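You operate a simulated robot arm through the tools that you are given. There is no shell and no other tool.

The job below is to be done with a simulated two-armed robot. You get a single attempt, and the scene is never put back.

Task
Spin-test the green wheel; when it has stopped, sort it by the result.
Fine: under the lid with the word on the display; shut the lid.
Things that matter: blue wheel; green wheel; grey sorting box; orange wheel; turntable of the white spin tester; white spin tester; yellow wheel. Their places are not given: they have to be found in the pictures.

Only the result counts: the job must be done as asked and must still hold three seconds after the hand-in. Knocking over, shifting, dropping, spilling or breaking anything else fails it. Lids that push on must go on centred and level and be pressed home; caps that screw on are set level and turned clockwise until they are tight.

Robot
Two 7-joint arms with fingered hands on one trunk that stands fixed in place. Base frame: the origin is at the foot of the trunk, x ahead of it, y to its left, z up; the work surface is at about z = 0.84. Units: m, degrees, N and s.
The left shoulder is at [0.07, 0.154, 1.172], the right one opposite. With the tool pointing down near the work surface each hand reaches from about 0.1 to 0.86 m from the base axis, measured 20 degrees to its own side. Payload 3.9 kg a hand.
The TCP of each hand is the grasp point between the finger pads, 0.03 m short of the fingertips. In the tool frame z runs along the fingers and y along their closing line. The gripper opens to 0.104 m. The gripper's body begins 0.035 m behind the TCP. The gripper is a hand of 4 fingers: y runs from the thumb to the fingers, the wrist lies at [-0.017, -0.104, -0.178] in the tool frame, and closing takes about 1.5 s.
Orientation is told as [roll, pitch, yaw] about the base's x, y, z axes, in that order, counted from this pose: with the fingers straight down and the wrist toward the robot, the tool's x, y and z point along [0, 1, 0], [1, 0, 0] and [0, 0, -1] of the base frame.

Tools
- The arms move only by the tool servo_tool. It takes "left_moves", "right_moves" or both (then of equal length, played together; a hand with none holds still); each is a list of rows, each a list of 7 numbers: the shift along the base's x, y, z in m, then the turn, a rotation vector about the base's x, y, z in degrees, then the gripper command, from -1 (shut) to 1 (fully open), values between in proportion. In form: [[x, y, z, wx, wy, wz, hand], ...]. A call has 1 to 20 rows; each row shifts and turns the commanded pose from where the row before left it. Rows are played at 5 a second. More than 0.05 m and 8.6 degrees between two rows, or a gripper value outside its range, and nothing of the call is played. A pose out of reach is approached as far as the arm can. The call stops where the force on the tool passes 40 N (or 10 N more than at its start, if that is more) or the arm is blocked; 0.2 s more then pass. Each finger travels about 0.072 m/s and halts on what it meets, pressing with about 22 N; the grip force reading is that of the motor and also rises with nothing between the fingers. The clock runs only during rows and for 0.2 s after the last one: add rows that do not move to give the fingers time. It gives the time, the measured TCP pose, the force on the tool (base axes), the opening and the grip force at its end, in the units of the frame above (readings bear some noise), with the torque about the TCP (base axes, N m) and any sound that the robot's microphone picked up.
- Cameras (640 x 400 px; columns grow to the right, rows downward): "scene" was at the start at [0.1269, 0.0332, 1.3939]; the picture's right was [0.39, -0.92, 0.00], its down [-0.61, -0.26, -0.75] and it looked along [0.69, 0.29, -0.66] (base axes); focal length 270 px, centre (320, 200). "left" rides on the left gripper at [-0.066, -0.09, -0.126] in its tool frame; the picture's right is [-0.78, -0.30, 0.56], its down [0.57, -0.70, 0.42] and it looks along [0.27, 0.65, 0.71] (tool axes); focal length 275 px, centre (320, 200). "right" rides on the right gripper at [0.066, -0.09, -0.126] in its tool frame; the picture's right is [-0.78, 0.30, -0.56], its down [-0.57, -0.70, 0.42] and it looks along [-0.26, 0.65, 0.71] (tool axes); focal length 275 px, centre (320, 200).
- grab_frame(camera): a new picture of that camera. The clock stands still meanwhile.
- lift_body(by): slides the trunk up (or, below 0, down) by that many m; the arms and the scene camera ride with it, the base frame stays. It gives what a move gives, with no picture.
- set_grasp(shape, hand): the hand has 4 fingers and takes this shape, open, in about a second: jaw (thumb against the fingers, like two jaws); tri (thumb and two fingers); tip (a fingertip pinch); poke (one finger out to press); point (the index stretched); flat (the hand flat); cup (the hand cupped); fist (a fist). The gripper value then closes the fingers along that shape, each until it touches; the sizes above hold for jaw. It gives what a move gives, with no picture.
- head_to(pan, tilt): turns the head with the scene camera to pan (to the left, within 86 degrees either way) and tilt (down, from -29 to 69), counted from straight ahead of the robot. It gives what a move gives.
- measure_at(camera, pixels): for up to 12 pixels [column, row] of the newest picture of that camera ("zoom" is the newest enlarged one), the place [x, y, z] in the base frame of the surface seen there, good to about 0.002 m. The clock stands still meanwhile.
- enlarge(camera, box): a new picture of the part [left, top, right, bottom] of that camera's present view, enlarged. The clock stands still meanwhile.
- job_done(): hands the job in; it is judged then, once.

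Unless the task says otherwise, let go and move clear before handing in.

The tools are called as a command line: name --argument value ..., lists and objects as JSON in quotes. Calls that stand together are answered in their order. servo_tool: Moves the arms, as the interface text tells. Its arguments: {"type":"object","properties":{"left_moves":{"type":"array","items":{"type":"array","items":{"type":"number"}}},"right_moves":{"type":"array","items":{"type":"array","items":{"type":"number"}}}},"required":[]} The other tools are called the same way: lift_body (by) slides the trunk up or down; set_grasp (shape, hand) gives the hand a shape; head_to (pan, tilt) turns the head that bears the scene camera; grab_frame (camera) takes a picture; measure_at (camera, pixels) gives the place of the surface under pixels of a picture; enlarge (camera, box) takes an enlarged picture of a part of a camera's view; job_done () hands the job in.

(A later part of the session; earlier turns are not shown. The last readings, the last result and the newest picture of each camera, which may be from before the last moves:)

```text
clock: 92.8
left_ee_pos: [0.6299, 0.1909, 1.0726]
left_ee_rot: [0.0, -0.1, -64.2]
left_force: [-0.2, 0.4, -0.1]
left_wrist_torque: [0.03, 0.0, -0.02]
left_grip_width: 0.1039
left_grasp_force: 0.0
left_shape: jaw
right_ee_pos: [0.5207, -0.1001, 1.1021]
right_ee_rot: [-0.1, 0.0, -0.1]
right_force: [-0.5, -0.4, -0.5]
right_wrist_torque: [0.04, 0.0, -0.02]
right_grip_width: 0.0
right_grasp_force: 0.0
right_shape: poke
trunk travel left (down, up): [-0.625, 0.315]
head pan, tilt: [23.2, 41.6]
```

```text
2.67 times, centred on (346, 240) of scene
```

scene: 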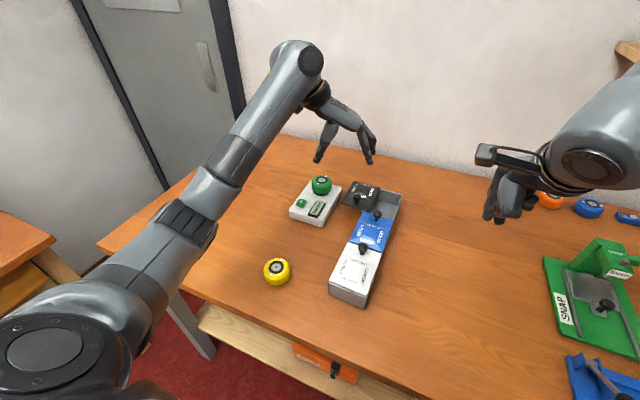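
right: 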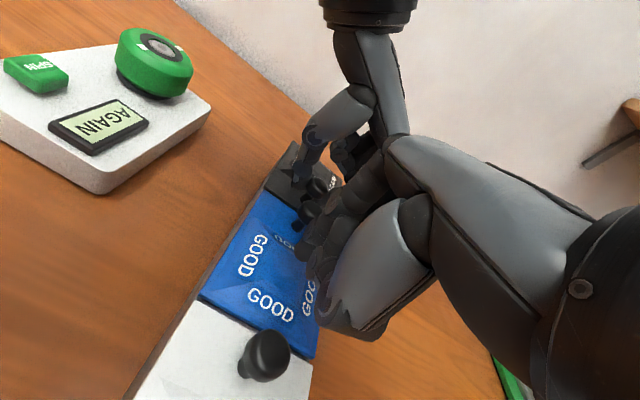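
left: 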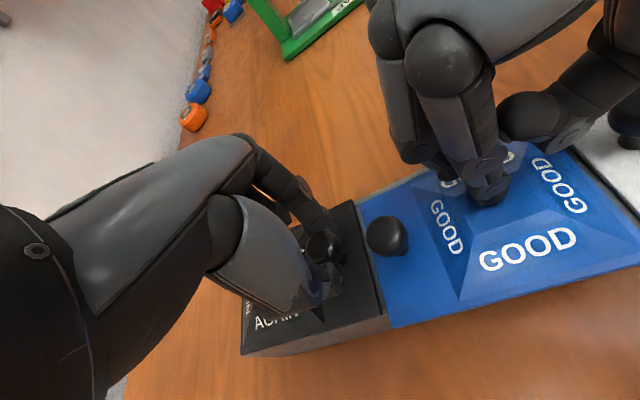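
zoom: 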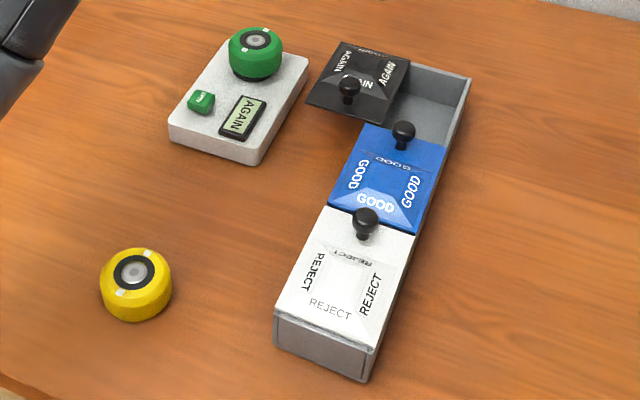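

GOOD and REJECT are shut and AGAIN is open. Before picking up the wheel I'll check that the left hand can reach above the open compartment at yaw 0, so the fingers close along the compartment's long side.

servo_tool --left_moves '[[0.0093, -0.0128, 0.003, 0, 0, 8, 1], [0.0093, -0.0128, 0, 0, 0, 8, 1], [0.0093, -0.0128, 0, 0, 0, 8, 1], [0.0093, -0.0128, 0, 0, 0, 8, 1], [0.0093, -0.0128, 0, 0, 0, 8, 1], [0.0093, -0.0128, 0, 0, 0, 8, 1], [0.0093, -0.0128, 0, 0, 0, 8, 1], [0.0093, -0.0128, 0, 0, 0, 8, 1], [0, 0, 0, 0, 0, 0, 1]]'

grab_frame --camera "left"

grab_frame --camera "scene"

```text
clock: 94.8
left_ee_pos: [0.7043, 0.0873, 1.0735]
left_ee_rot: [0.0, 0.0, -0.1]
left_force: [-0.1, 0.1, 0.0]
left_wrist_torque: [0.0, -0.01, 0.02]
left_grip_width: 0.1043
left_grasp_force: 0.0
left_shape: jaw
right_ee_pos: [0.5211, -0.1016, 1.1021]
right_ee_rot: [-0.1, 0.0, -0.1]
right_force: [0.7, 0.5, -1.5]
right_wrist_torque: [0.02, 0.01, 0.01]
right_grip_width: 0.0
right_grasp_force: 0.1
right_shape: poke
trunk travel left (down, up): [-0.625, 0.315]
head pan, tilt: [23.2, 41.6]
```

```text
taken
```

left: 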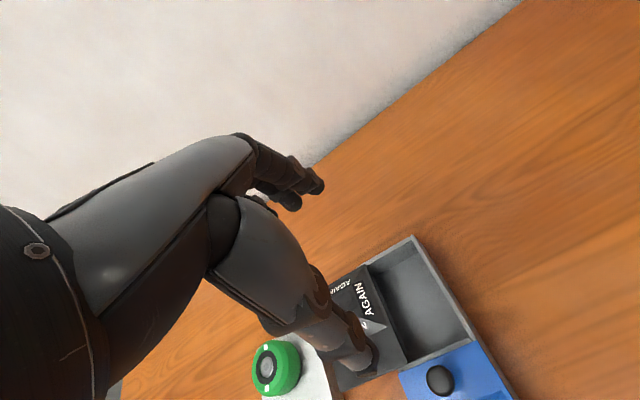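

```text
taken
```

scene: 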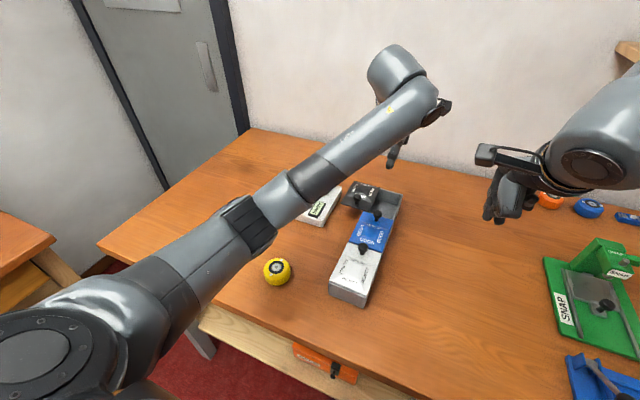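

Yaw 0 over the compartment is reachable. I'll measure the compartment's inner edges from this camera.

enlarge --camera "left" --box '[330, 225, 490, 375]'

measure_at --camera "left" --pixels '[[411, 239], [440, 287], [468, 332], [435, 350], [405, 362], [390, 310], [375, 270], [390, 255], [415, 300], [425, 320], [400, 285], [440, 382]]'

```text
2.67 times, centred on (410, 300) of left
```

zoom: 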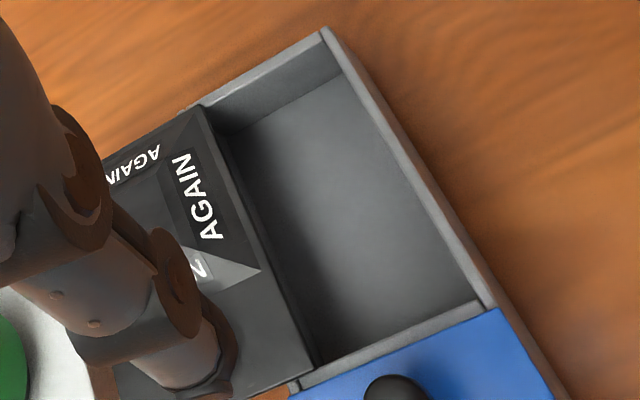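

```text
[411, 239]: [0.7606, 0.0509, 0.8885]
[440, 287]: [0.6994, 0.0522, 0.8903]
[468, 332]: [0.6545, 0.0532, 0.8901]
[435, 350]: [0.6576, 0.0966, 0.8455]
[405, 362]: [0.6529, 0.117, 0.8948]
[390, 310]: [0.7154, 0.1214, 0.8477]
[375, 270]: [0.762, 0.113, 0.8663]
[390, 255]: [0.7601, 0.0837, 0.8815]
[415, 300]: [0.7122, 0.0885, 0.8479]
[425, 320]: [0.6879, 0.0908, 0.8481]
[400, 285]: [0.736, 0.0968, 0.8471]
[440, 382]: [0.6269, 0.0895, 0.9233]
```

measure_at --camera "zoom" --pixels '[[400, 325], [405, 332], [400, 340], [280, 100], [270, 80], [265, 72], [410, 190], [418, 185], [255, 230], [240, 200], [300, 340], [225, 140]]'

```text
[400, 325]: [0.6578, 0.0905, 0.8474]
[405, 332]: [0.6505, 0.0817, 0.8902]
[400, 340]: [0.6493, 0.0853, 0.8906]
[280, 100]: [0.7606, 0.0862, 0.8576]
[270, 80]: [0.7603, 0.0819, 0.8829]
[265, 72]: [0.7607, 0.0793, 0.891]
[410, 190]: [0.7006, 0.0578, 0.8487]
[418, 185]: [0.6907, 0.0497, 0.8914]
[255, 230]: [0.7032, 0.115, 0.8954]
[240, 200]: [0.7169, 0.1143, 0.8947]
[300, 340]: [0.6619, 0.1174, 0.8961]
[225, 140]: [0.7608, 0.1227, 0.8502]
```

The opening is y 0.054–0.116 (62 mm), a bit tight for the 55 mm wheel plus fingers. I'll nudge the AGAIN lid about 8 mm further open, and first I'll measure its knob.

enlarge --camera "scene" --box '[326, 170, 406, 240]'

measure_at --camera "zoom" --pixels '[[225, 165], [272, 165], [248, 182], [248, 155], [245, 200], [370, 240], [345, 245], [392, 245], [170, 205], [335, 245], [380, 120], [520, 160]]'

```text
5.71 times, centred on (366, 205) of scene
```

zoom: 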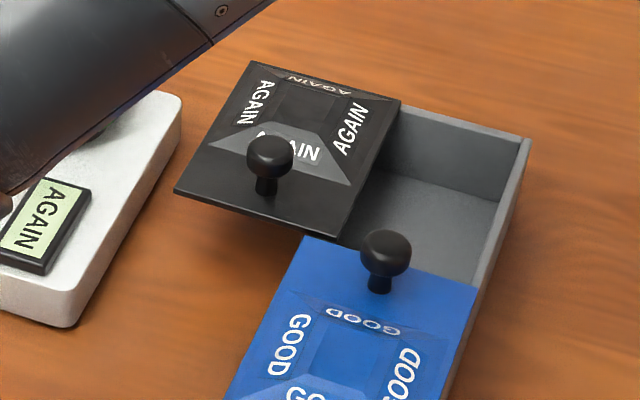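

```text
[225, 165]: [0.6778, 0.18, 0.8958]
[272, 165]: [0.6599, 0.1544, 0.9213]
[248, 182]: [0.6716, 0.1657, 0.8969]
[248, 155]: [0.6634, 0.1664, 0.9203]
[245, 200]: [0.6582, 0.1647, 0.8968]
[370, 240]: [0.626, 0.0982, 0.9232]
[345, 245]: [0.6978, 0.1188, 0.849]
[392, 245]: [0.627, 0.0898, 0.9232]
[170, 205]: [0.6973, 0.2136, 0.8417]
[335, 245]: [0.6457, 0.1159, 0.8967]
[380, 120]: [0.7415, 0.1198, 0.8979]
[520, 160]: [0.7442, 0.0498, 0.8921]
```

I'll close the jaw and use the fingers' side to push the AGAIN knob a few millimetres in +y. First I position just to the −y side of the knob.

servo_tool --left_moves '[[-0.012, 0.005, 0, 0, 0, 0, 0], [-0.012, 0.005, -0.02, 0, 0, 0, -0.6], [-0.013, 0.004, -0.03, 0, 0, 0, -1], [0, 0, -0.03, 0, 0, 0, -1], [0, 0, -0.02, 0, 0, 0, -1], [0, 0, 0, 0, 0, 0, -1], [0, 0, 0, 0, 0, 0, -1]]'

enlarge --camera "scene" --box '[326, 160, 406, 230]'

enlarge --camera "right" --box '[0, 0, 320, 200]'

```text
clock: 96.4
left_ee_pos: [0.667, 0.105, 0.9754]
left_ee_rot: [0.0, 0.0, -0.1]
left_force: [-0.5, 0.2, -0.2]
left_wrist_torque: [0.04, 0.0, 0.02]
left_grip_width: 0.0002
left_grasp_force: 22.4
left_shape: jaw
right_ee_pos: [0.5219, -0.1023, 1.1011]
right_ee_rot: [0.0, 0.0, -0.1]
right_force: [-0.3, -0.4, 0.4]
right_wrist_torque: [0.01, 0.0, 0.01]
right_grip_width: 0.0
right_grasp_force: 0.1
right_shape: poke
trunk travel left (down, up): [-0.625, 0.315]
head pan, tilt: [23.2, 41.6]
```

```text
5.71 times, centred on (366, 195) of scene
```

zoom: 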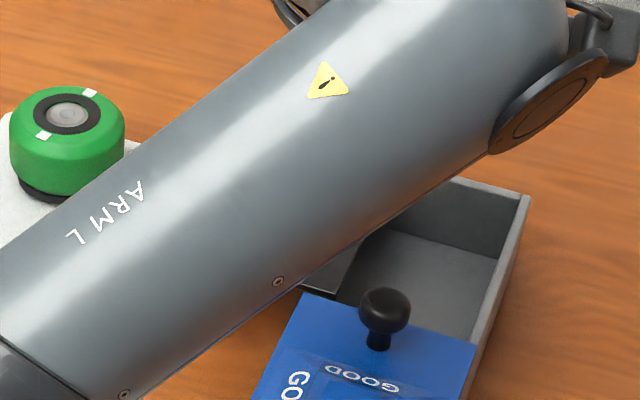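

```text
2.00 times, centred on (160, 100) of right
```

zoom: 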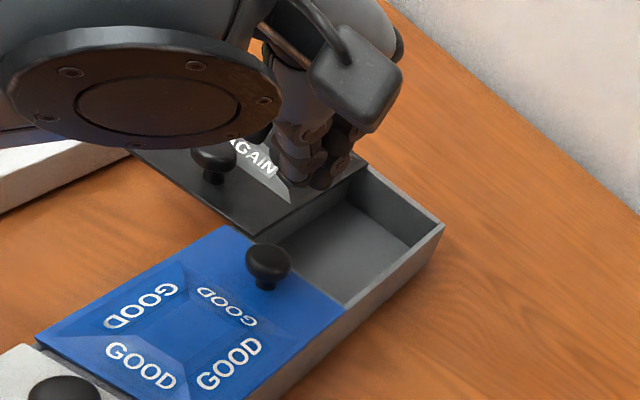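

The arm blocks the scene view, but the right camera shows the closed fingers just right of the AGAIN knob. I'll lower them and look again.

servo_tool --left_moves '[[0, 0, -0.015, 0, 0, 0, -1], [0, 0, -0.015, 0, 0, 0, -1], [0, 0, -0.003, 0, 0, 0, -1], [0, 0, 0, 0, 0, 0, -1]]'

enlarge --camera "right" --box '[20, 20, 260, 170]'

grab_frame --camera "left"

```text
clock: 97.4
left_ee_pos: [0.6691, 0.1024, 0.9423]
left_ee_rot: [0.0, -0.1, -0.1]
left_force: [-0.5, -0.6, -0.3]
left_wrist_torque: [-0.02, -0.01, -0.01]
left_grip_width: 0.0
left_grasp_force: 22.6
left_shape: jaw
right_ee_pos: [0.5216, -0.1014, 1.1]
right_ee_rot: [0.0, 0.0, -0.2]
right_force: [-1.2, 0.6, -0.5]
right_wrist_torque: [-0.01, -0.01, 0.02]
right_grip_width: 0.0
right_grasp_force: 0.1
right_shape: poke
trunk travel left (down, up): [-0.625, 0.315]
head pan, tilt: [23.2, 41.6]
```

```text
2.67 times, centred on (140, 95) of right
```

zoom: 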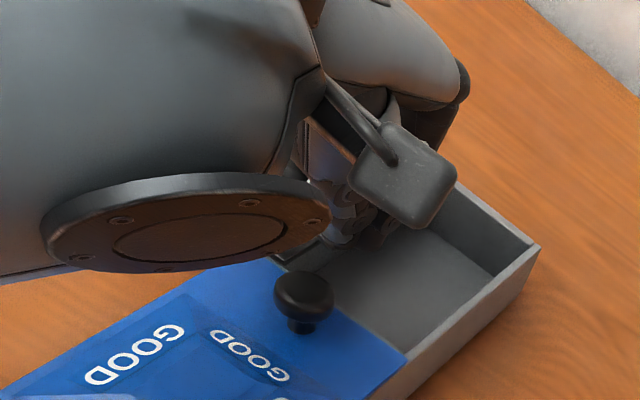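

```text
taken
```

left: 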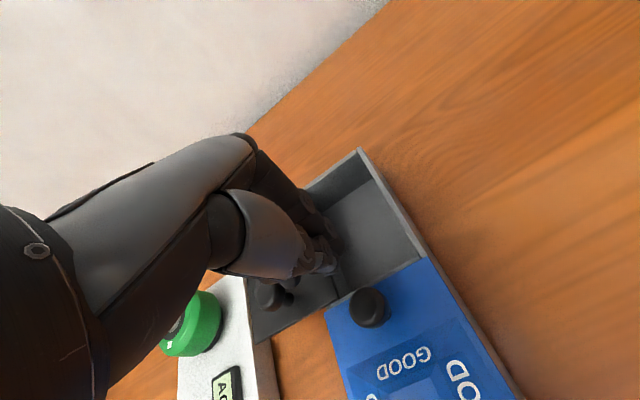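

The fingers are on the −y side of the AGAIN knob, which is at (272,295) in the left view. I'll move +y in small steps to push the lid a little further open.

servo_tool --left_moves '[[0, 0.005, 0, 0, 0, 0, -1], [0, 0.005, 0, 0, 0, 0, -1], [0, 0.005, 0, 0, 0, 0, -1], [0, 0.004, 0, 0, 0, 0, -1], [0, 0, 0, 0, 0, 0, -1]]'

grab_frame --camera "left"

measure_at --camera "left" --pixels '[[390, 200], [400, 222], [345, 250], [330, 225], [338, 262], [325, 205], [360, 155], [408, 262]]'

```text
clock: 98.6
left_ee_pos: [0.669, 0.1224, 0.9409]
left_ee_rot: [0.0, 0.0, -0.1]
left_force: [-0.4, 0.1, 0.3]
left_wrist_torque: [0.01, 0.01, 0.03]
left_grip_width: 0.0004
left_grasp_force: 22.3
left_shape: jaw
right_ee_pos: [0.522, -0.1028, 1.0999]
right_ee_rot: [0.0, 0.0, -0.1]
right_force: [-0.4, -0.7, -0.2]
right_wrist_torque: [0.0, 0.0, 0.0]
right_grip_width: 0.0002
right_grasp_force: 0.1
right_shape: poke
trunk travel left (down, up): [-0.625, 0.315]
head pan, tilt: [23.2, 41.6]
```

```text
taken
```

left: 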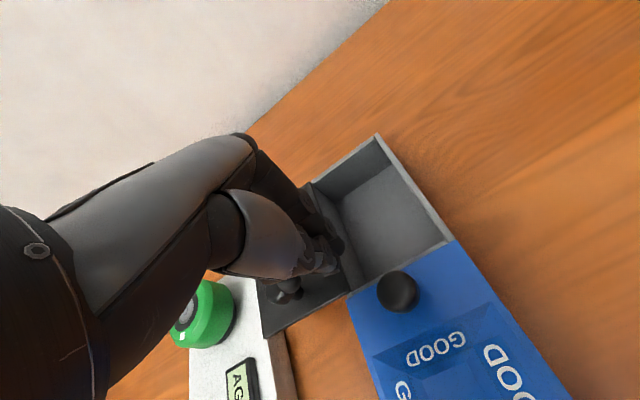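

```text
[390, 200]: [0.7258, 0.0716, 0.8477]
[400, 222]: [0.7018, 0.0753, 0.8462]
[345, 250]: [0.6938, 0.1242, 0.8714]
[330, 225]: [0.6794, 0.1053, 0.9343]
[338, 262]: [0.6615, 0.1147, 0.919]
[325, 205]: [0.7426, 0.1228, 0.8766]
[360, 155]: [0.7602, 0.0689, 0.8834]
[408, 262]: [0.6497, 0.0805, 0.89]
```

servo_tool --left_moves '[[0, 0.004, 0, 0, 0, 0, -1], [0, 0.004, 0, 0, 0, 0, -1], [0, 0.003, 0, 0, 0, 0, -1], [0, 0, 0, 0, 0, 0, -1]]'

enlarge --camera "left" --box '[240, 120, 440, 350]'

measure_at --camera "zoom" --pixels '[[395, 180], [345, 240], [350, 300], [370, 280], [300, 120], [460, 230]]'

```text
clock: 99.6
left_ee_pos: [0.6686, 0.1329, 0.9411]
left_ee_rot: [0.1, -0.1, 0.1]
left_force: [1.5, -14.0, 2.7]
left_wrist_torque: [-0.2, -0.03, -0.01]
left_grip_width: 0.0002
left_grasp_force: 22.3
left_shape: jaw
right_ee_pos: [0.5215, -0.1026, 1.1023]
right_ee_rot: [0.1, 0.0, 0.1]
right_force: [-0.7, 0.4, -0.3]
right_wrist_torque: [-0.03, 0.0, 0.02]
right_grip_width: 0.0001
right_grasp_force: 0.0
right_shape: poke
trunk travel left (down, up): [-0.625, 0.315]
head pan, tilt: [23.2, 41.6]
```

```text
1.74 times, centred on (340, 235) of left
```

zoom: 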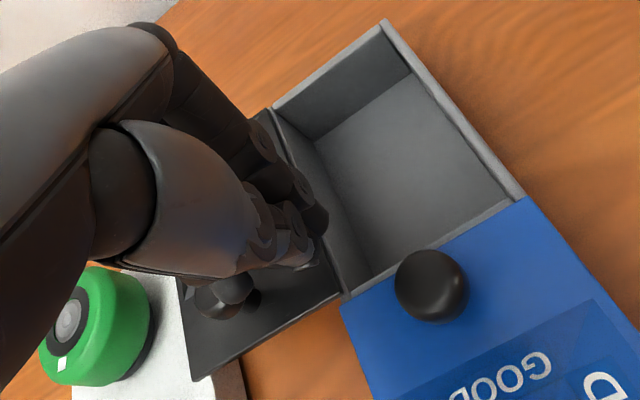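

```text
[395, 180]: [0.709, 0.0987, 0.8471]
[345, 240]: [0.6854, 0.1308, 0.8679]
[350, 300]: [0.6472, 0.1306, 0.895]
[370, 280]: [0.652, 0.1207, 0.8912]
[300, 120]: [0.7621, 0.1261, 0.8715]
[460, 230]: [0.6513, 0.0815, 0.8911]
```

The lid has reached its open stop (14 N) and the whole compartment is now uncovered. I'll back off, lift the hand clear and head for the wheel.

servo_tool --left_moves '[[0, -0.006, 0, 0, 0, 0, -1], [0, -0.006, 0, 0, 0, 0, -1], [0, 0, 0.03, 0, 0, 0, -1], [0, 0, 0.04, 0, 0, 0, -1], [0, 0, 0.04, 0, 0, 0, -0.5], [0, 0.03, 0.02, 0, 0, 0, 0.3], [0.005, 0.04, 0, 0, 0, 0, 0.6], [0.01, 0.04, 0, 0, 0, 0, 0.6], [0.01, 0.03, 0, 0, 0, 0, 0.6], [0, 0, 0, 0, 0, 0, 0.6]]'

enlarge --camera "scene" --box '[286, 155, 406, 245]'

enlarge --camera "right" --box '[0, 0, 320, 200]'

grab_frame --camera "left"

```text
clock: 101.8
left_ee_pos: [0.6952, 0.2588, 1.0711]
left_ee_rot: [0.0, 0.0, -0.2]
left_force: [-0.3, -0.8, -0.3]
left_wrist_torque: [0.01, 0.03, -0.02]
left_grip_width: 0.0827
left_grasp_force: 0.1
left_shape: jaw
right_ee_pos: [0.521, -0.1018, 1.1002]
right_ee_rot: [0.1, 0.0, -0.1]
right_force: [0.7, 0.2, -1.0]
right_wrist_torque: [0.04, 0.0, 0.0]
right_grip_width: 0.0
right_grasp_force: 0.1
right_shape: poke
trunk travel left (down, up): [-0.625, 0.315]
head pan, tilt: [23.2, 41.6]
```

```text
4.44 times, centred on (346, 200) of scene
```

zoom: 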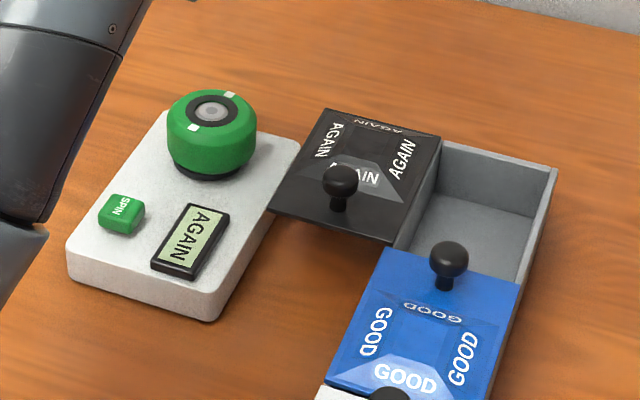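

```text
2.00 times, centred on (160, 100) of right
```

zoom: 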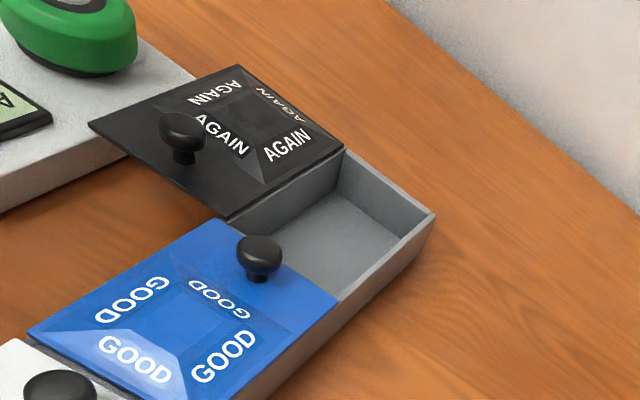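

```text
taken
```

left: 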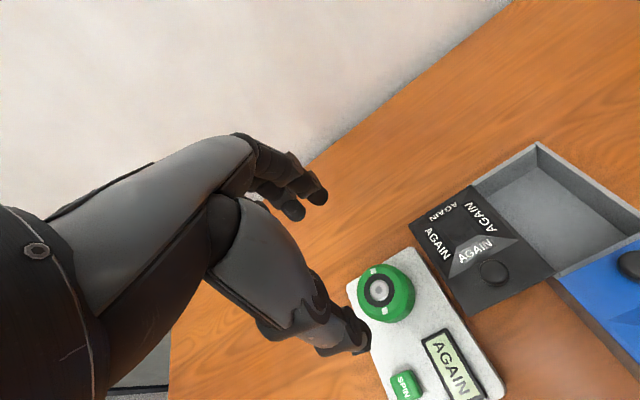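

The lid is fully open and the wheel is still at rest on the tester. I'll measure the wheel's position for gripping.

measure_at --camera "left" --pixels '[[380, 290], [373, 271], [383, 309], [362, 292], [397, 287]]'

enlarge --camera "scene" --box '[300, 165, 348, 195]'

measure_at --camera "zoom" --pixels '[[255, 150], [270, 150], [330, 60], [200, 160], [330, 150], [290, 100]]'

```text
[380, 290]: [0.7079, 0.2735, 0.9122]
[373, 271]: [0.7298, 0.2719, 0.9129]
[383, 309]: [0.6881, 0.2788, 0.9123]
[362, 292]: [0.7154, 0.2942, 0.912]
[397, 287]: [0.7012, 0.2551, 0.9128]
```

```text
13.33 times, centred on (324, 180) of scene
```

zoom: 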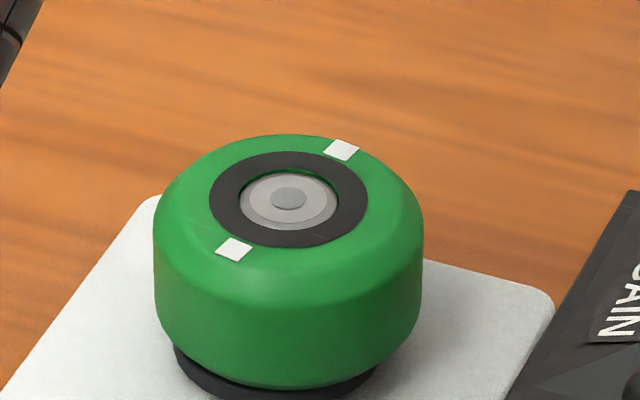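

```text
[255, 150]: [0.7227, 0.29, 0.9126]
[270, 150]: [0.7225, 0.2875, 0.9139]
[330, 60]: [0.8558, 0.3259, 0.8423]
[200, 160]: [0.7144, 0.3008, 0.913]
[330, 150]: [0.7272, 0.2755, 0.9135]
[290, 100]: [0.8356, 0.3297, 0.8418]
```

measure_at --camera "zoom" --pixels '[[289, 197], [341, 150], [234, 250], [212, 200], [366, 197], [289, 160], [289, 240]]'

```text
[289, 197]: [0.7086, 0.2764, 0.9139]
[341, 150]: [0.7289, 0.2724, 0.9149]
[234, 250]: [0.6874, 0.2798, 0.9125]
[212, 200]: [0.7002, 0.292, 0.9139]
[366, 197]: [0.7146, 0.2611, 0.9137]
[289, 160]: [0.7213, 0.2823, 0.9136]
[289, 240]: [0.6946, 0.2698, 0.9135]
```

The wheel's centre is at (0.7083, 0.276) with its top at 0.9135. I'll line up at yaw 0 and descend for a slightly higher grip, so the fingers needn't go deep into the box later.

servo_tool --left_moves '[[0.0131, 0.0172, -0.02, 0, 0, 0, 0.5], [0, 0, -0.03, 0, 0, 0, 0.5], [0, 0, -0.03, 0, 0, 0, 0.5], [0, 0, -0.02, 0, 0, 0, 0.5], [0, 0, 0, 0, 0, 0, 0.5], [0, 0, 0, 0, 0, 0, 0.5]]'

grab_frame --camera "left"

enlarge --camera "right" --box '[0, 0, 240, 150]'

```text
clock: 103.2
left_ee_pos: [0.7058, 0.277, 0.9673]
left_ee_rot: [-0.1, 0.0, 0.0]
left_force: [-0.2, 0.0, 0.1]
left_wrist_torque: [0.05, 0.01, 0.01]
left_grip_width: 0.0782
left_grasp_force: 0.1
left_shape: jaw
right_ee_pos: [0.5206, -0.1022, 1.0999]
right_ee_rot: [0.0, 0.1, -0.1]
right_force: [0.3, 0.0, 0.4]
right_wrist_torque: [-0.02, -0.02, -0.01]
right_grip_width: 0.0
right_grasp_force: 0.1
right_shape: poke
trunk travel left (down, up): [-0.625, 0.315]
head pan, tilt: [23.2, 41.6]
```

```text
taken
```

left: 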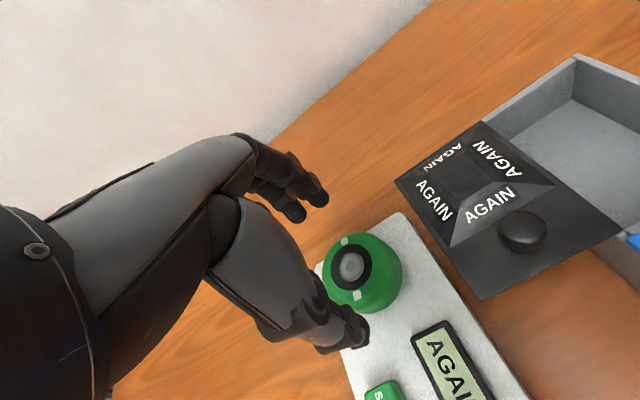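

```text
2.67 times, centred on (120, 75) of right
```

zoom: 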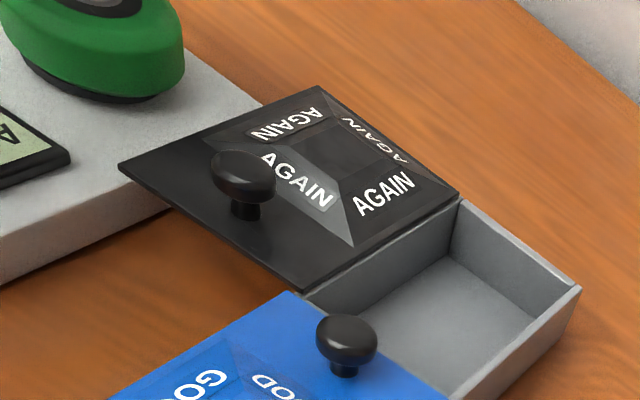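

servo_tool --left_moves '[[0.002, -0.001, -0.015, 0, 0, 0, 0.5], [0, 0, -0.015, 0, 0, 0, 0.5], [0, 0, -0.012, 0, 0, 0, 0.5], [0, 0, -0.004, 0, 0, 0, 0.5], [0, 0, 0, 0, 0, 0, 0.5], [0, 0, 0, 0, 0, 0, 0.5]]'

grab_frame --camera "left"

enlarge --camera "scene" --box '[286, 145, 366, 205]'

```text
clock: 104.6
left_ee_pos: [0.7101, 0.2776, 0.9217]
left_ee_rot: [0.0, 0.0, 0.0]
left_force: [-0.3, -0.8, 0.2]
left_wrist_torque: [0.04, -0.01, -0.02]
left_grip_width: 0.0782
left_grasp_force: 0.1
left_shape: jaw
right_ee_pos: [0.5219, -0.1016, 1.1012]
right_ee_rot: [-0.1, 0.0, -0.1]
right_force: [0.0, 0.5, 0.3]
right_wrist_torque: [0.0, -0.02, -0.01]
right_grip_width: 0.0001
right_grasp_force: 0.1
right_shape: poke
trunk travel left (down, up): [-0.625, 0.315]
head pan, tilt: [23.2, 41.6]
```

```text
taken
```

left: 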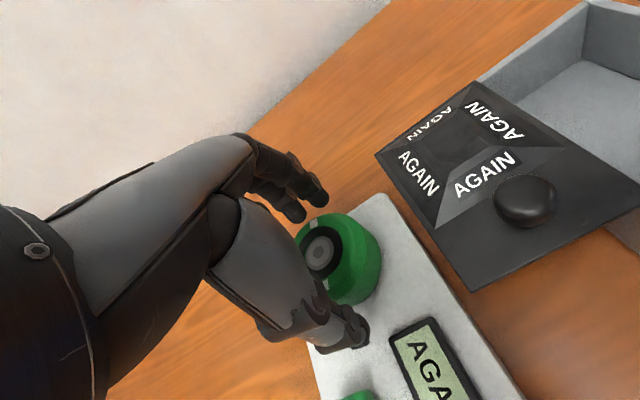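

```text
6.67 times, centred on (326, 175) of scene
```

zoom: 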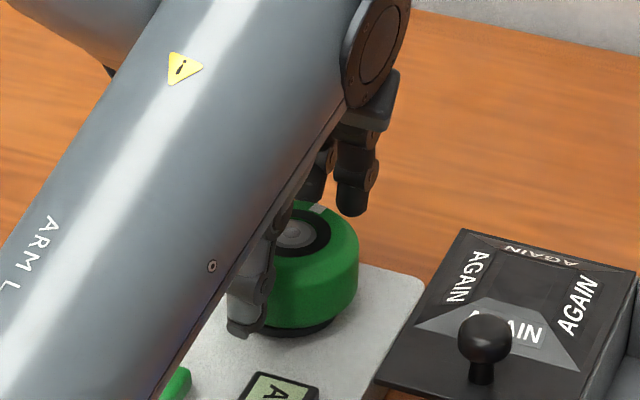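

The fingers straddle the wheel with clearance. I'll trim 2 mm and close the grip.

servo_tool --left_moves '[[-0.0015, -0.0015, 0, 0, 0, 0, 0.4], [0, 0, 0, 0, 0, 0, 0.1], [0, 0, 0, 0, 0, 0, -0.3], [0, 0, 0, 0, 0, 0, -0.8], [0, 0, 0, 0, 0, 0, -1], [0, 0, 0, 0, 0, 0, -1]]'

grab_frame --camera "left"

enlarge --camera "scene" --box '[286, 145, 366, 205]'

```text
clock: 106.0
left_ee_pos: [0.7086, 0.2761, 0.9233]
left_ee_rot: [0.0, -0.1, -0.2]
left_force: [-1.6, -0.5, 0.3]
left_wrist_torque: [0.0, 0.04, 0.0]
left_grip_width: 0.0519
left_grasp_force: 21.8
left_shape: jaw
right_ee_pos: [0.5203, -0.1018, 1.1011]
right_ee_rot: [-0.1, 0.0, 0.0]
right_force: [0.2, 0.3, -1.2]
right_wrist_torque: [0.0, -0.01, 0.01]
right_grip_width: 0.0002
right_grasp_force: 0.0
right_shape: poke
trunk travel left (down, up): [-0.625, 0.315]
head pan, tilt: [23.2, 41.6]
```

```text
taken
```

left: 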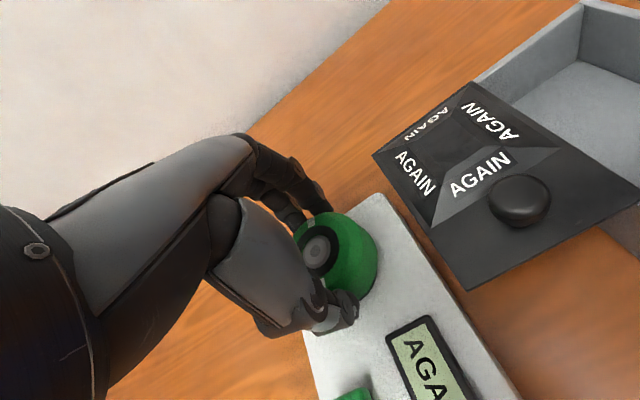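

```text
6.67 times, centred on (326, 175) of scene
```

zoom: 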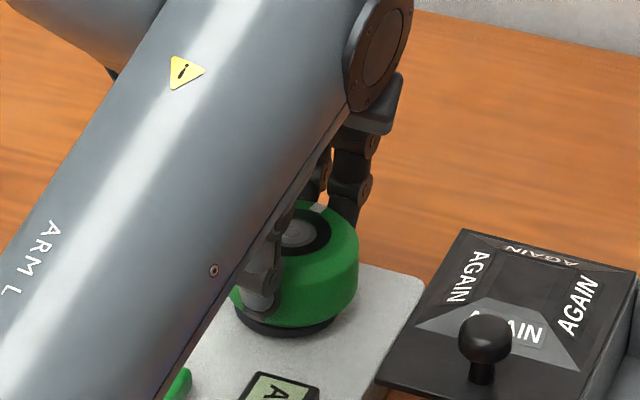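

The grip holds at 0.0519 with 21.8 N. I'll lift the wheel straight off the spindle.

servo_tool --left_moves '[[0, 0, 0.008, 0, 0, 0, -1], [0, 0, 0.01, 0, 0, 0, -1], [0, 0, 0.02, 0, 0, 0, -1], [0, 0, 0.03, 0, 0, 0, -1], [0, 0, 0.04, 0, 0, 0, -1], [0, 0, 0, 0, 0, 0, -1]]'

grab_frame --camera "left"

enlarge --camera "scene" --box '[276, 125, 376, 210]'

```text
clock: 107.4
left_ee_pos: [0.7094, 0.2744, 1.0335]
left_ee_rot: [0.0, 0.0, -0.1]
left_force: [-0.4, 0.0, -1.8]
left_wrist_torque: [0.01, 0.05, 0.0]
left_grip_width: 0.0516
left_grasp_force: 21.7
left_shape: jaw
right_ee_pos: [0.5222, -0.1026, 1.1013]
right_ee_rot: [-0.1, 0.1, -0.1]
right_force: [-0.2, -0.2, -0.2]
right_wrist_torque: [0.04, 0.0, 0.01]
right_grip_width: 0.0
right_grasp_force: 0.1
right_shape: poke
trunk travel left (down, up): [-0.625, 0.315]
head pan, tilt: [23.2, 41.6]
```

```text
taken
```

left: 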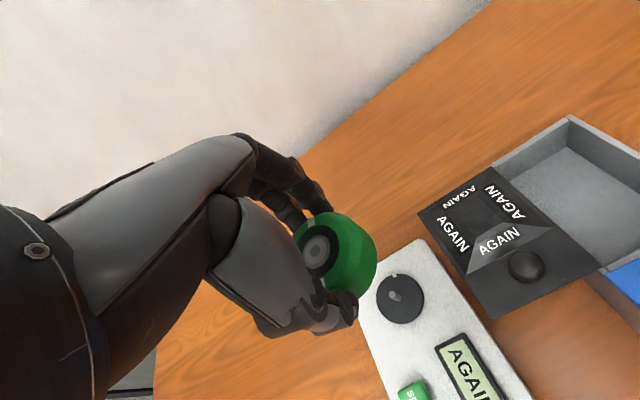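

```text
4.71 times, centred on (326, 168) of scene
```

zoom: 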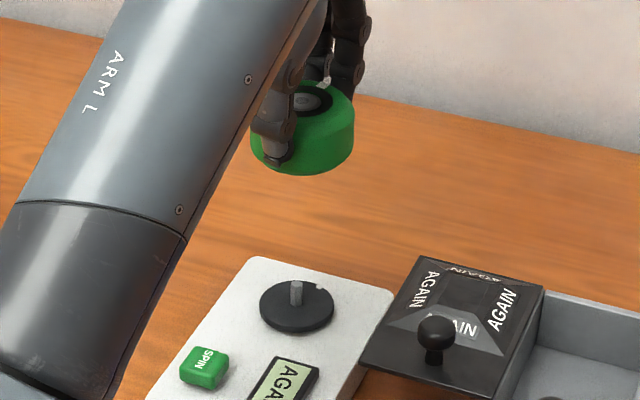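

The wheel is off the spindle and the display still reads AGAIN. I'll measure the wheel in the hand and the compartment again for the placement.

measure_at --camera "left" --pixels '[[318, 251], [330, 240], [318, 232], [345, 260], [570, 116], [600, 140], [638, 165], [560, 190], [600, 180], [500, 160], [590, 215], [524, 262]]'

enlarge --camera "right" --box '[60, 30, 260, 155]'

measure_at --camera "zoom" --pixels '[[360, 80], [500, 195], [490, 215], [360, 290], [410, 150], [320, 190], [300, 205], [400, 130], [330, 120], [440, 260], [250, 185], [390, 200]]'

```text
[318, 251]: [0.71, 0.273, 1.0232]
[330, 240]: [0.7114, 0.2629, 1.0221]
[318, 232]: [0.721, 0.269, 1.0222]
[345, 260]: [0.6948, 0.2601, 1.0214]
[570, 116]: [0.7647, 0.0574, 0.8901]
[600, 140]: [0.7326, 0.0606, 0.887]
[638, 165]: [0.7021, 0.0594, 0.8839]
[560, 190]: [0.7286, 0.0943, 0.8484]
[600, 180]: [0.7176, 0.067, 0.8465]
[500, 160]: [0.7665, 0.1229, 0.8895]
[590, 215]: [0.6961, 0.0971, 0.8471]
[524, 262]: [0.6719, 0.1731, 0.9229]
```

```text
3.20 times, centred on (160, 92) of right
```

zoom: 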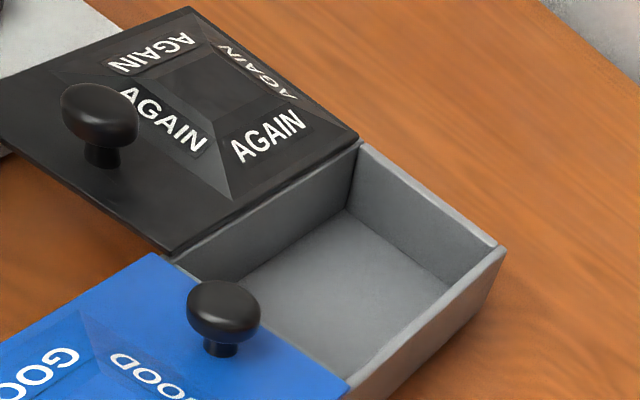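

```text
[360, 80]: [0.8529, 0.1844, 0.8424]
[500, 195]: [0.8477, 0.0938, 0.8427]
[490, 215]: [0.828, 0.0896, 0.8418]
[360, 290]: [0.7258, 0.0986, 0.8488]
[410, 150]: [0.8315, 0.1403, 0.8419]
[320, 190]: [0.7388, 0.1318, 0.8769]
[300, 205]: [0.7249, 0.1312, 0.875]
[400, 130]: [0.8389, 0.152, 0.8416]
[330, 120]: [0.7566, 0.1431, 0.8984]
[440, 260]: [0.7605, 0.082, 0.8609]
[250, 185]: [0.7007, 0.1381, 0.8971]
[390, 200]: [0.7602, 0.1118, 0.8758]
```

The compartment interior is about x 0.652–0.760, y 0.060–0.131, with its floor at 0.848. The wheel hangs with its bottom about 46 mm below the TCP. I'll carry it above the compartment centre (0.706, 0.0955).

servo_tool --left_moves '[[0, -0.035, 0, 0, 0, 0, -1], [-0.001, -0.035, 0, 0, 0, 0, -1], [-0.001, -0.035, 0, 0, 0, 0, -1], [-0.001, -0.035, 0, 0, 0, 0, -1], [-0.001, -0.035, 0, 0, 0, 0, -1], [0, -0.002, -0.02, 0, 0, 0, -1], [0, 0, -0.02, 0, 0, 0, -1], [0, 0, 0, 0, 0, 0, -1], [0, 0, 0, 0, 0, 0, -1]]'

grab_frame --camera "left"

enlarge --camera "right" --box '[40, 0, 280, 150]'

```text
clock: 109.4
left_ee_pos: [0.7023, 0.0966, 0.9943]
left_ee_rot: [0.1, 0.0, -0.2]
left_force: [0.5, -0.1, -2.0]
left_wrist_torque: [0.02, 0.01, 0.04]
left_grip_width: 0.0514
left_grasp_force: 22.0
left_shape: jaw
right_ee_pos: [0.5215, -0.101, 1.1013]
right_ee_rot: [-0.1, 0.0, 0.1]
right_force: [-0.4, 0.8, 0.3]
right_wrist_torque: [0.02, 0.01, 0.03]
right_grip_width: 0.0
right_grasp_force: 0.1
right_shape: poke
trunk travel left (down, up): [-0.625, 0.315]
head pan, tilt: [23.2, 41.6]
```

```text
taken
```

left: 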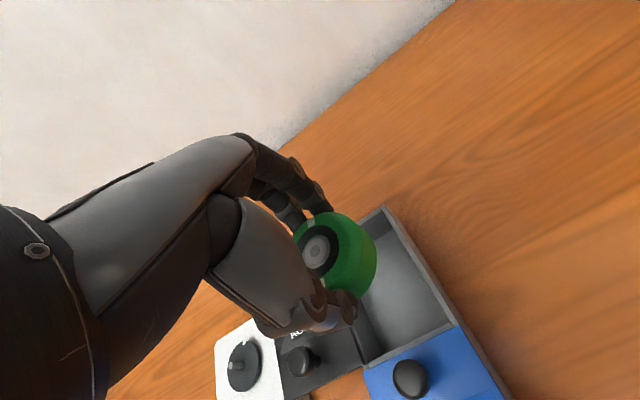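

```text
2.67 times, centred on (160, 75) of right
```

zoom: 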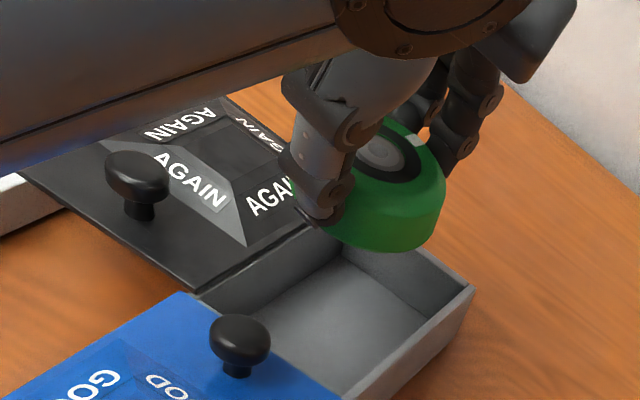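

measure_at --camera "zoom" --pixels '[[390, 152], [350, 150], [300, 330], [320, 385], [215, 305], [290, 360], [300, 240], [440, 300], [470, 290], [405, 345], [240, 335], [390, 240]]'

measure_at --camera "left" --pixels '[[318, 251], [330, 240], [385, 207], [420, 270], [448, 322], [415, 335], [380, 352], [405, 300], [365, 345], [410, 378]]'

```text
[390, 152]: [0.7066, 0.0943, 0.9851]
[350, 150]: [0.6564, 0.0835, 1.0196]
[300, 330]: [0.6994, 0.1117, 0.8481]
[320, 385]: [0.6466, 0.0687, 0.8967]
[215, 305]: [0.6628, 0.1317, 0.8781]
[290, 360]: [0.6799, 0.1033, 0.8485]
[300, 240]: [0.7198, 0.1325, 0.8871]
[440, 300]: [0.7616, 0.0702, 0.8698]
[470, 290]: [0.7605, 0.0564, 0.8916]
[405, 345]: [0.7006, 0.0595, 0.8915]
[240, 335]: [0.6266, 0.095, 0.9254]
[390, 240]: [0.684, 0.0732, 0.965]
```

```text
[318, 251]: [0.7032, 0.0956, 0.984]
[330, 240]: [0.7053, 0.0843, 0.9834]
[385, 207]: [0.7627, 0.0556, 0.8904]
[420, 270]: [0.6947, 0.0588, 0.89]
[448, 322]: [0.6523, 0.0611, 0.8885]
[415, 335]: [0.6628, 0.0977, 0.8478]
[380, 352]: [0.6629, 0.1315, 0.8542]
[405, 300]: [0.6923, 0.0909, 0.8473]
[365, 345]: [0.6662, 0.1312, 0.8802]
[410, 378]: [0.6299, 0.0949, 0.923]
```

The hub is at about (0.705, 0.095), close to the compartment centre (0.707, 0.096). I'll shift slightly and lower until the wheel's bottom is just above the rim.

servo_tool --left_moves '[[0.002, 0.001, -0.02, 0, 0, 0, -1], [0, 0, -0.02, 0, 0, 0, -1], [0, 0, -0.01, 0, 0, 0, -1], [0, 0, 0, 0, 0, 0, -1], [0, 0, 0, 0, 0, 0, -1]]'

grab_frame --camera "left"

enlarge --camera "right" --box '[40, 20, 280, 170]'

measure_at --camera "zoom" --pixels '[[360, 185], [370, 190], [405, 305], [320, 290]]'

```text
clock: 110.6
left_ee_pos: [0.7059, 0.0976, 0.9437]
left_ee_rot: [0.0, 0.0, -0.1]
left_force: [0.5, 0.4, -0.7]
left_wrist_torque: [-0.02, 0.01, 0.01]
left_grip_width: 0.0515
left_grasp_force: 22.3
left_shape: jaw
right_ee_pos: [0.5211, -0.1016, 1.1007]
right_ee_rot: [0.0, 0.1, -0.2]
right_force: [-0.4, 0.8, -0.8]
right_wrist_torque: [0.01, 0.0, 0.04]
right_grip_width: 0.0001
right_grasp_force: 0.0
right_shape: poke
trunk travel left (down, up): [-0.625, 0.315]
head pan, tilt: [23.2, 41.6]
```

```text
taken
```

left: 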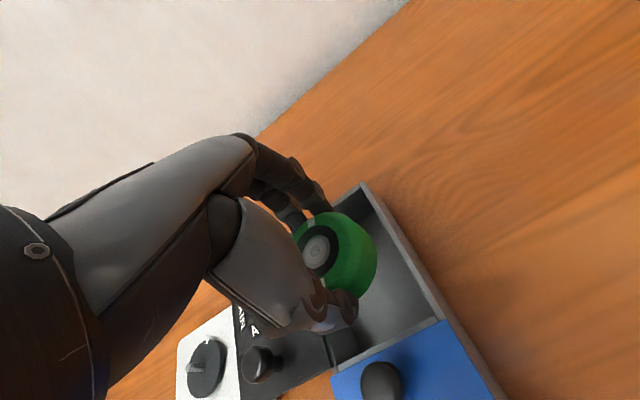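

```text
2.67 times, centred on (160, 95) of right
```

zoom: 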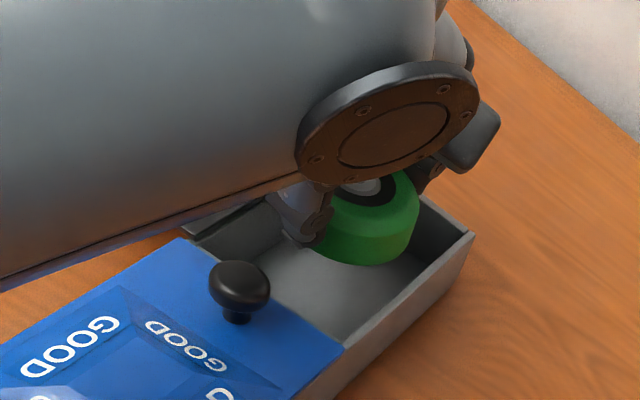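

```text
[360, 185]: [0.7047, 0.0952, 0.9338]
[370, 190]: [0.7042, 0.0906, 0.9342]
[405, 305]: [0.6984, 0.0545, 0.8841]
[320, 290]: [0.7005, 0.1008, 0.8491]
```

The wheel hangs over the open compartment, clear of all walls. I'll lower it inside to just above the floor.

servo_tool --left_moves '[[0.001, -0.001, -0.012, 0, 0, 0, -1], [0, 0, -0.012, 0, 0, 0, -1], [0, 0, -0.01, 0, 0, 0, -1], [0, 0, -0.006, 0, 0, 0, -1], [0, 0, 0, 0, 0, 0, -1], [0, 0, 0, 0, 0, 0, -1]]'

grab_frame --camera "left"

enlarge --camera "right" --box '[40, 20, 280, 170]'

```text
clock: 112.0
left_ee_pos: [0.7057, 0.0964, 0.9048]
left_ee_rot: [0.1, -0.2, -0.1]
left_force: [0.1, -8.3, 9.8]
left_wrist_torque: [0.26, -0.4, -0.33]
left_grip_width: 0.0517
left_grasp_force: 22.2
left_shape: jaw
right_ee_pos: [0.5183, -0.1034, 1.1019]
right_ee_rot: [0.1, -0.2, 0.0]
right_force: [0.1, -0.2, -0.5]
right_wrist_torque: [0.01, 0.02, 0.01]
right_grip_width: 0.0002
right_grasp_force: 0.0
right_shape: poke
trunk travel left (down, up): [-0.625, 0.315]
head pan, tilt: [23.2, 41.6]
```

```text
taken
```

left: 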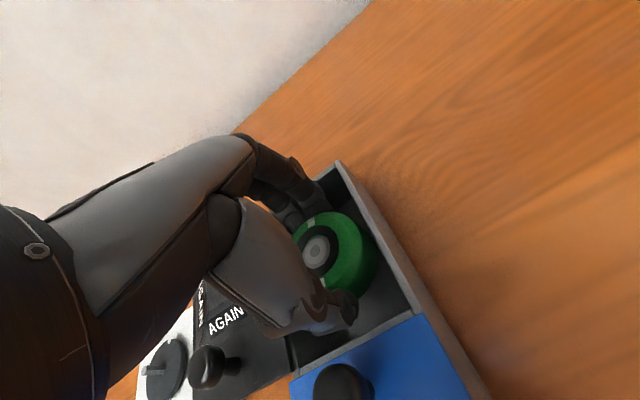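

```text
2.67 times, centred on (160, 95) of right
```

zoom: 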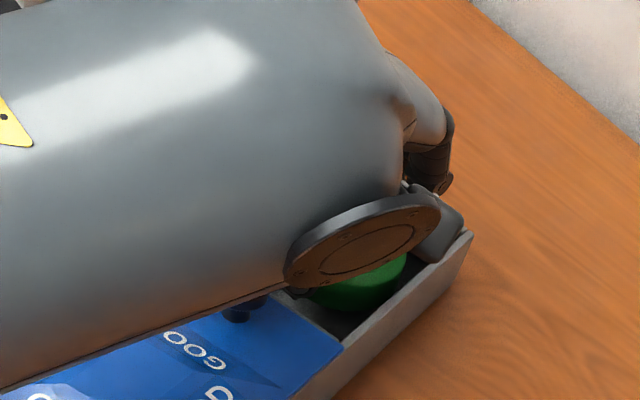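

There's contact: −8 N in y and +10 N in z, so a finger is probably touching the +y wall or lid edge. I'll raise 2 mm, shift 3–4 mm in −y where there's room, and re-read.

servo_tool --left_moves '[[0, 0, 0.003, 0, 0, 0, -1], [0, -0.004, 0, 0, 0, 0, -1], [0, 0, 0, 0, 0, 0, -1]]'

enlarge --camera "left" --box '[230, 140, 430, 380]'

grab_frame --camera "scene"

```text
clock: 112.8
left_ee_pos: [0.7063, 0.0953, 0.9049]
left_ee_rot: [0.1, 0.0, 0.0]
left_force: [-0.2, -4.2, 5.6]
left_wrist_torque: [0.19, -0.23, -0.19]
left_grip_width: 0.0517
left_grasp_force: 22.5
left_shape: jaw
right_ee_pos: [0.5205, -0.1023, 1.1012]
right_ee_rot: [0.1, 0.0, -0.1]
right_force: [0.4, -0.1, 0.3]
right_wrist_torque: [0.0, -0.01, -0.01]
right_grip_width: 0.0
right_grasp_force: 0.1
right_shape: poke
trunk travel left (down, up): [-0.625, 0.315]
head pan, tilt: [23.2, 41.6]
```

```text
1.67 times, centred on (330, 260) of left
```

zoom: 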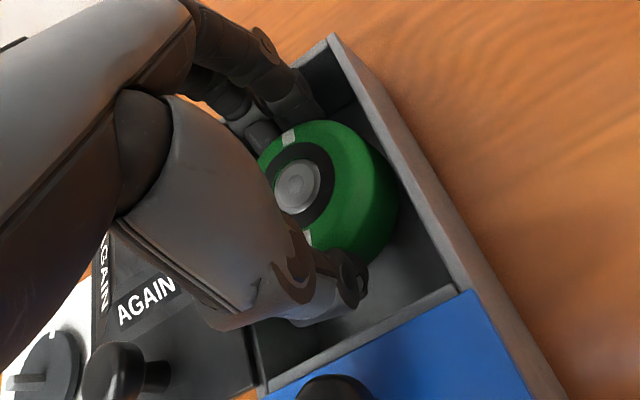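

```text
taken
```

scene: 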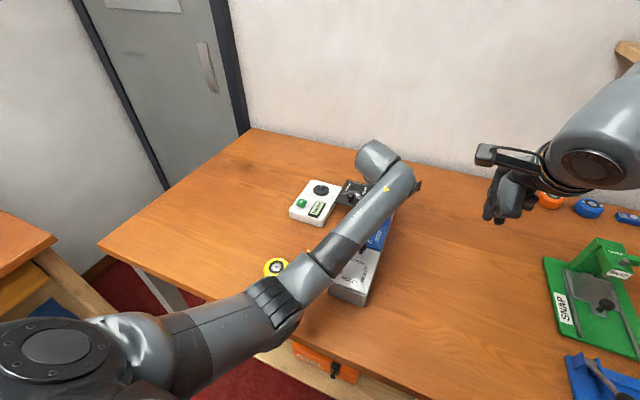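

The torque places the contact at about (0.747, 0.13, 0.895): the outer finger is rubbing the +y wall or lid edge. I'll shift another 5 mm in −y.

servo_tool --left_moves '[[0, -0.003, 0.002, 0, 0, 0, -1], [0, -0.002, 0, 0, 0, 0, -1], [0, 0, 0, 0, 0, 0, -1], [0, 0, 0, 0, 0, 0, -1]]'

enlarge --camera "left" --box '[230, 140, 430, 380]'

measure_at --camera "zoom" --pixels '[[298, 187], [320, 170], [345, 65], [400, 160], [445, 285], [375, 330], [380, 210], [130, 300]]'

```text
clock: 113.8
left_ee_pos: [0.7071, 0.0896, 0.9084]
left_ee_rot: [0.0, 0.1, 0.1]
left_force: [0.2, -0.7, -1.2]
left_wrist_torque: [-0.02, 0.0, -0.01]
left_grip_width: 0.0518
left_grasp_force: 21.4
left_shape: jaw
right_ee_pos: [0.5212, -0.102, 1.1004]
right_ee_rot: [0.0, 0.0, -0.2]
right_force: [0.3, 0.3, -0.4]
right_wrist_torque: [0.0, -0.02, -0.01]
right_grip_width: 0.0
right_grasp_force: 0.1
right_shape: poke
trunk travel left (down, up): [-0.625, 0.315]
head pan, tilt: [23.2, 41.6]
```

```text
1.67 times, centred on (330, 260) of left
```

zoom: 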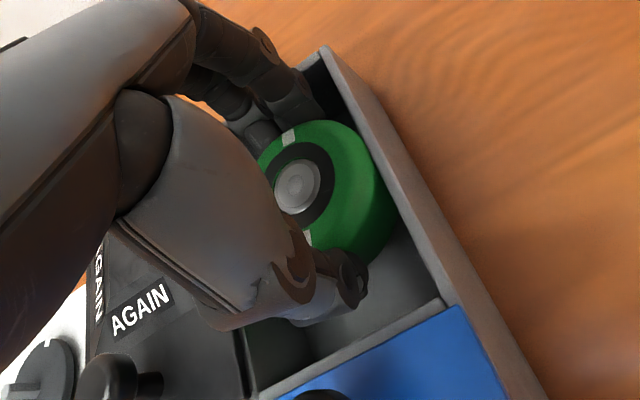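

```text
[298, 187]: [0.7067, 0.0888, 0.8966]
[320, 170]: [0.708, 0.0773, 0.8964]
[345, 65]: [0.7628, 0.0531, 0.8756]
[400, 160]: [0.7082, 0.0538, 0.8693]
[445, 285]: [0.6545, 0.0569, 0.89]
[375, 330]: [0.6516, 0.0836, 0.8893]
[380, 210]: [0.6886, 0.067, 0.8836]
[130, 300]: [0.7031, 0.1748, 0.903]
```

The hand is free again (only the wheel's weight), with the hub at (0.707, 0.089). I'll lower the remaining centimetre toward the floor.

servo_tool --left_moves '[[0, 0.0005, -0.004, 0, 0, 0, -1], [0, 0, -0.004, 0, 0, 0, -1], [0, 0, -0.003, 0, 0, 0, -1], [0, 0, 0, 0, 0, 0, -1], [0, 0, 0, 0, 0, 0, -1]]'

enlarge --camera "left" --box '[230, 140, 430, 380]'

```text
clock: 115.0
left_ee_pos: [0.7055, 0.0904, 0.8986]
left_ee_rot: [0.0, -0.1, -0.1]
left_force: [-5.1, 0.4, 3.0]
left_wrist_torque: [0.11, -0.2, 0.05]
left_grip_width: 0.0518
left_grasp_force: 21.7
left_shape: jaw
right_ee_pos: [0.5206, -0.1015, 1.1014]
right_ee_rot: [0.0, -0.1, -0.1]
right_force: [0.1, 0.5, -0.3]
right_wrist_torque: [-0.02, -0.03, -0.04]
right_grip_width: 0.0001
right_grasp_force: 0.1
right_shape: poke
trunk travel left (down, up): [-0.625, 0.315]
head pan, tilt: [23.2, 41.6]
```

```text
1.67 times, centred on (330, 260) of left
```

zoom: 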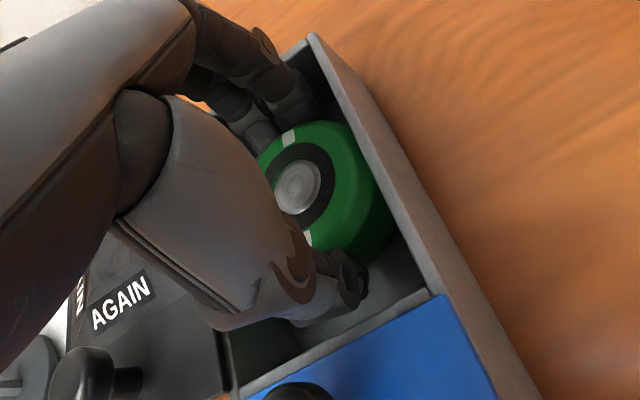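

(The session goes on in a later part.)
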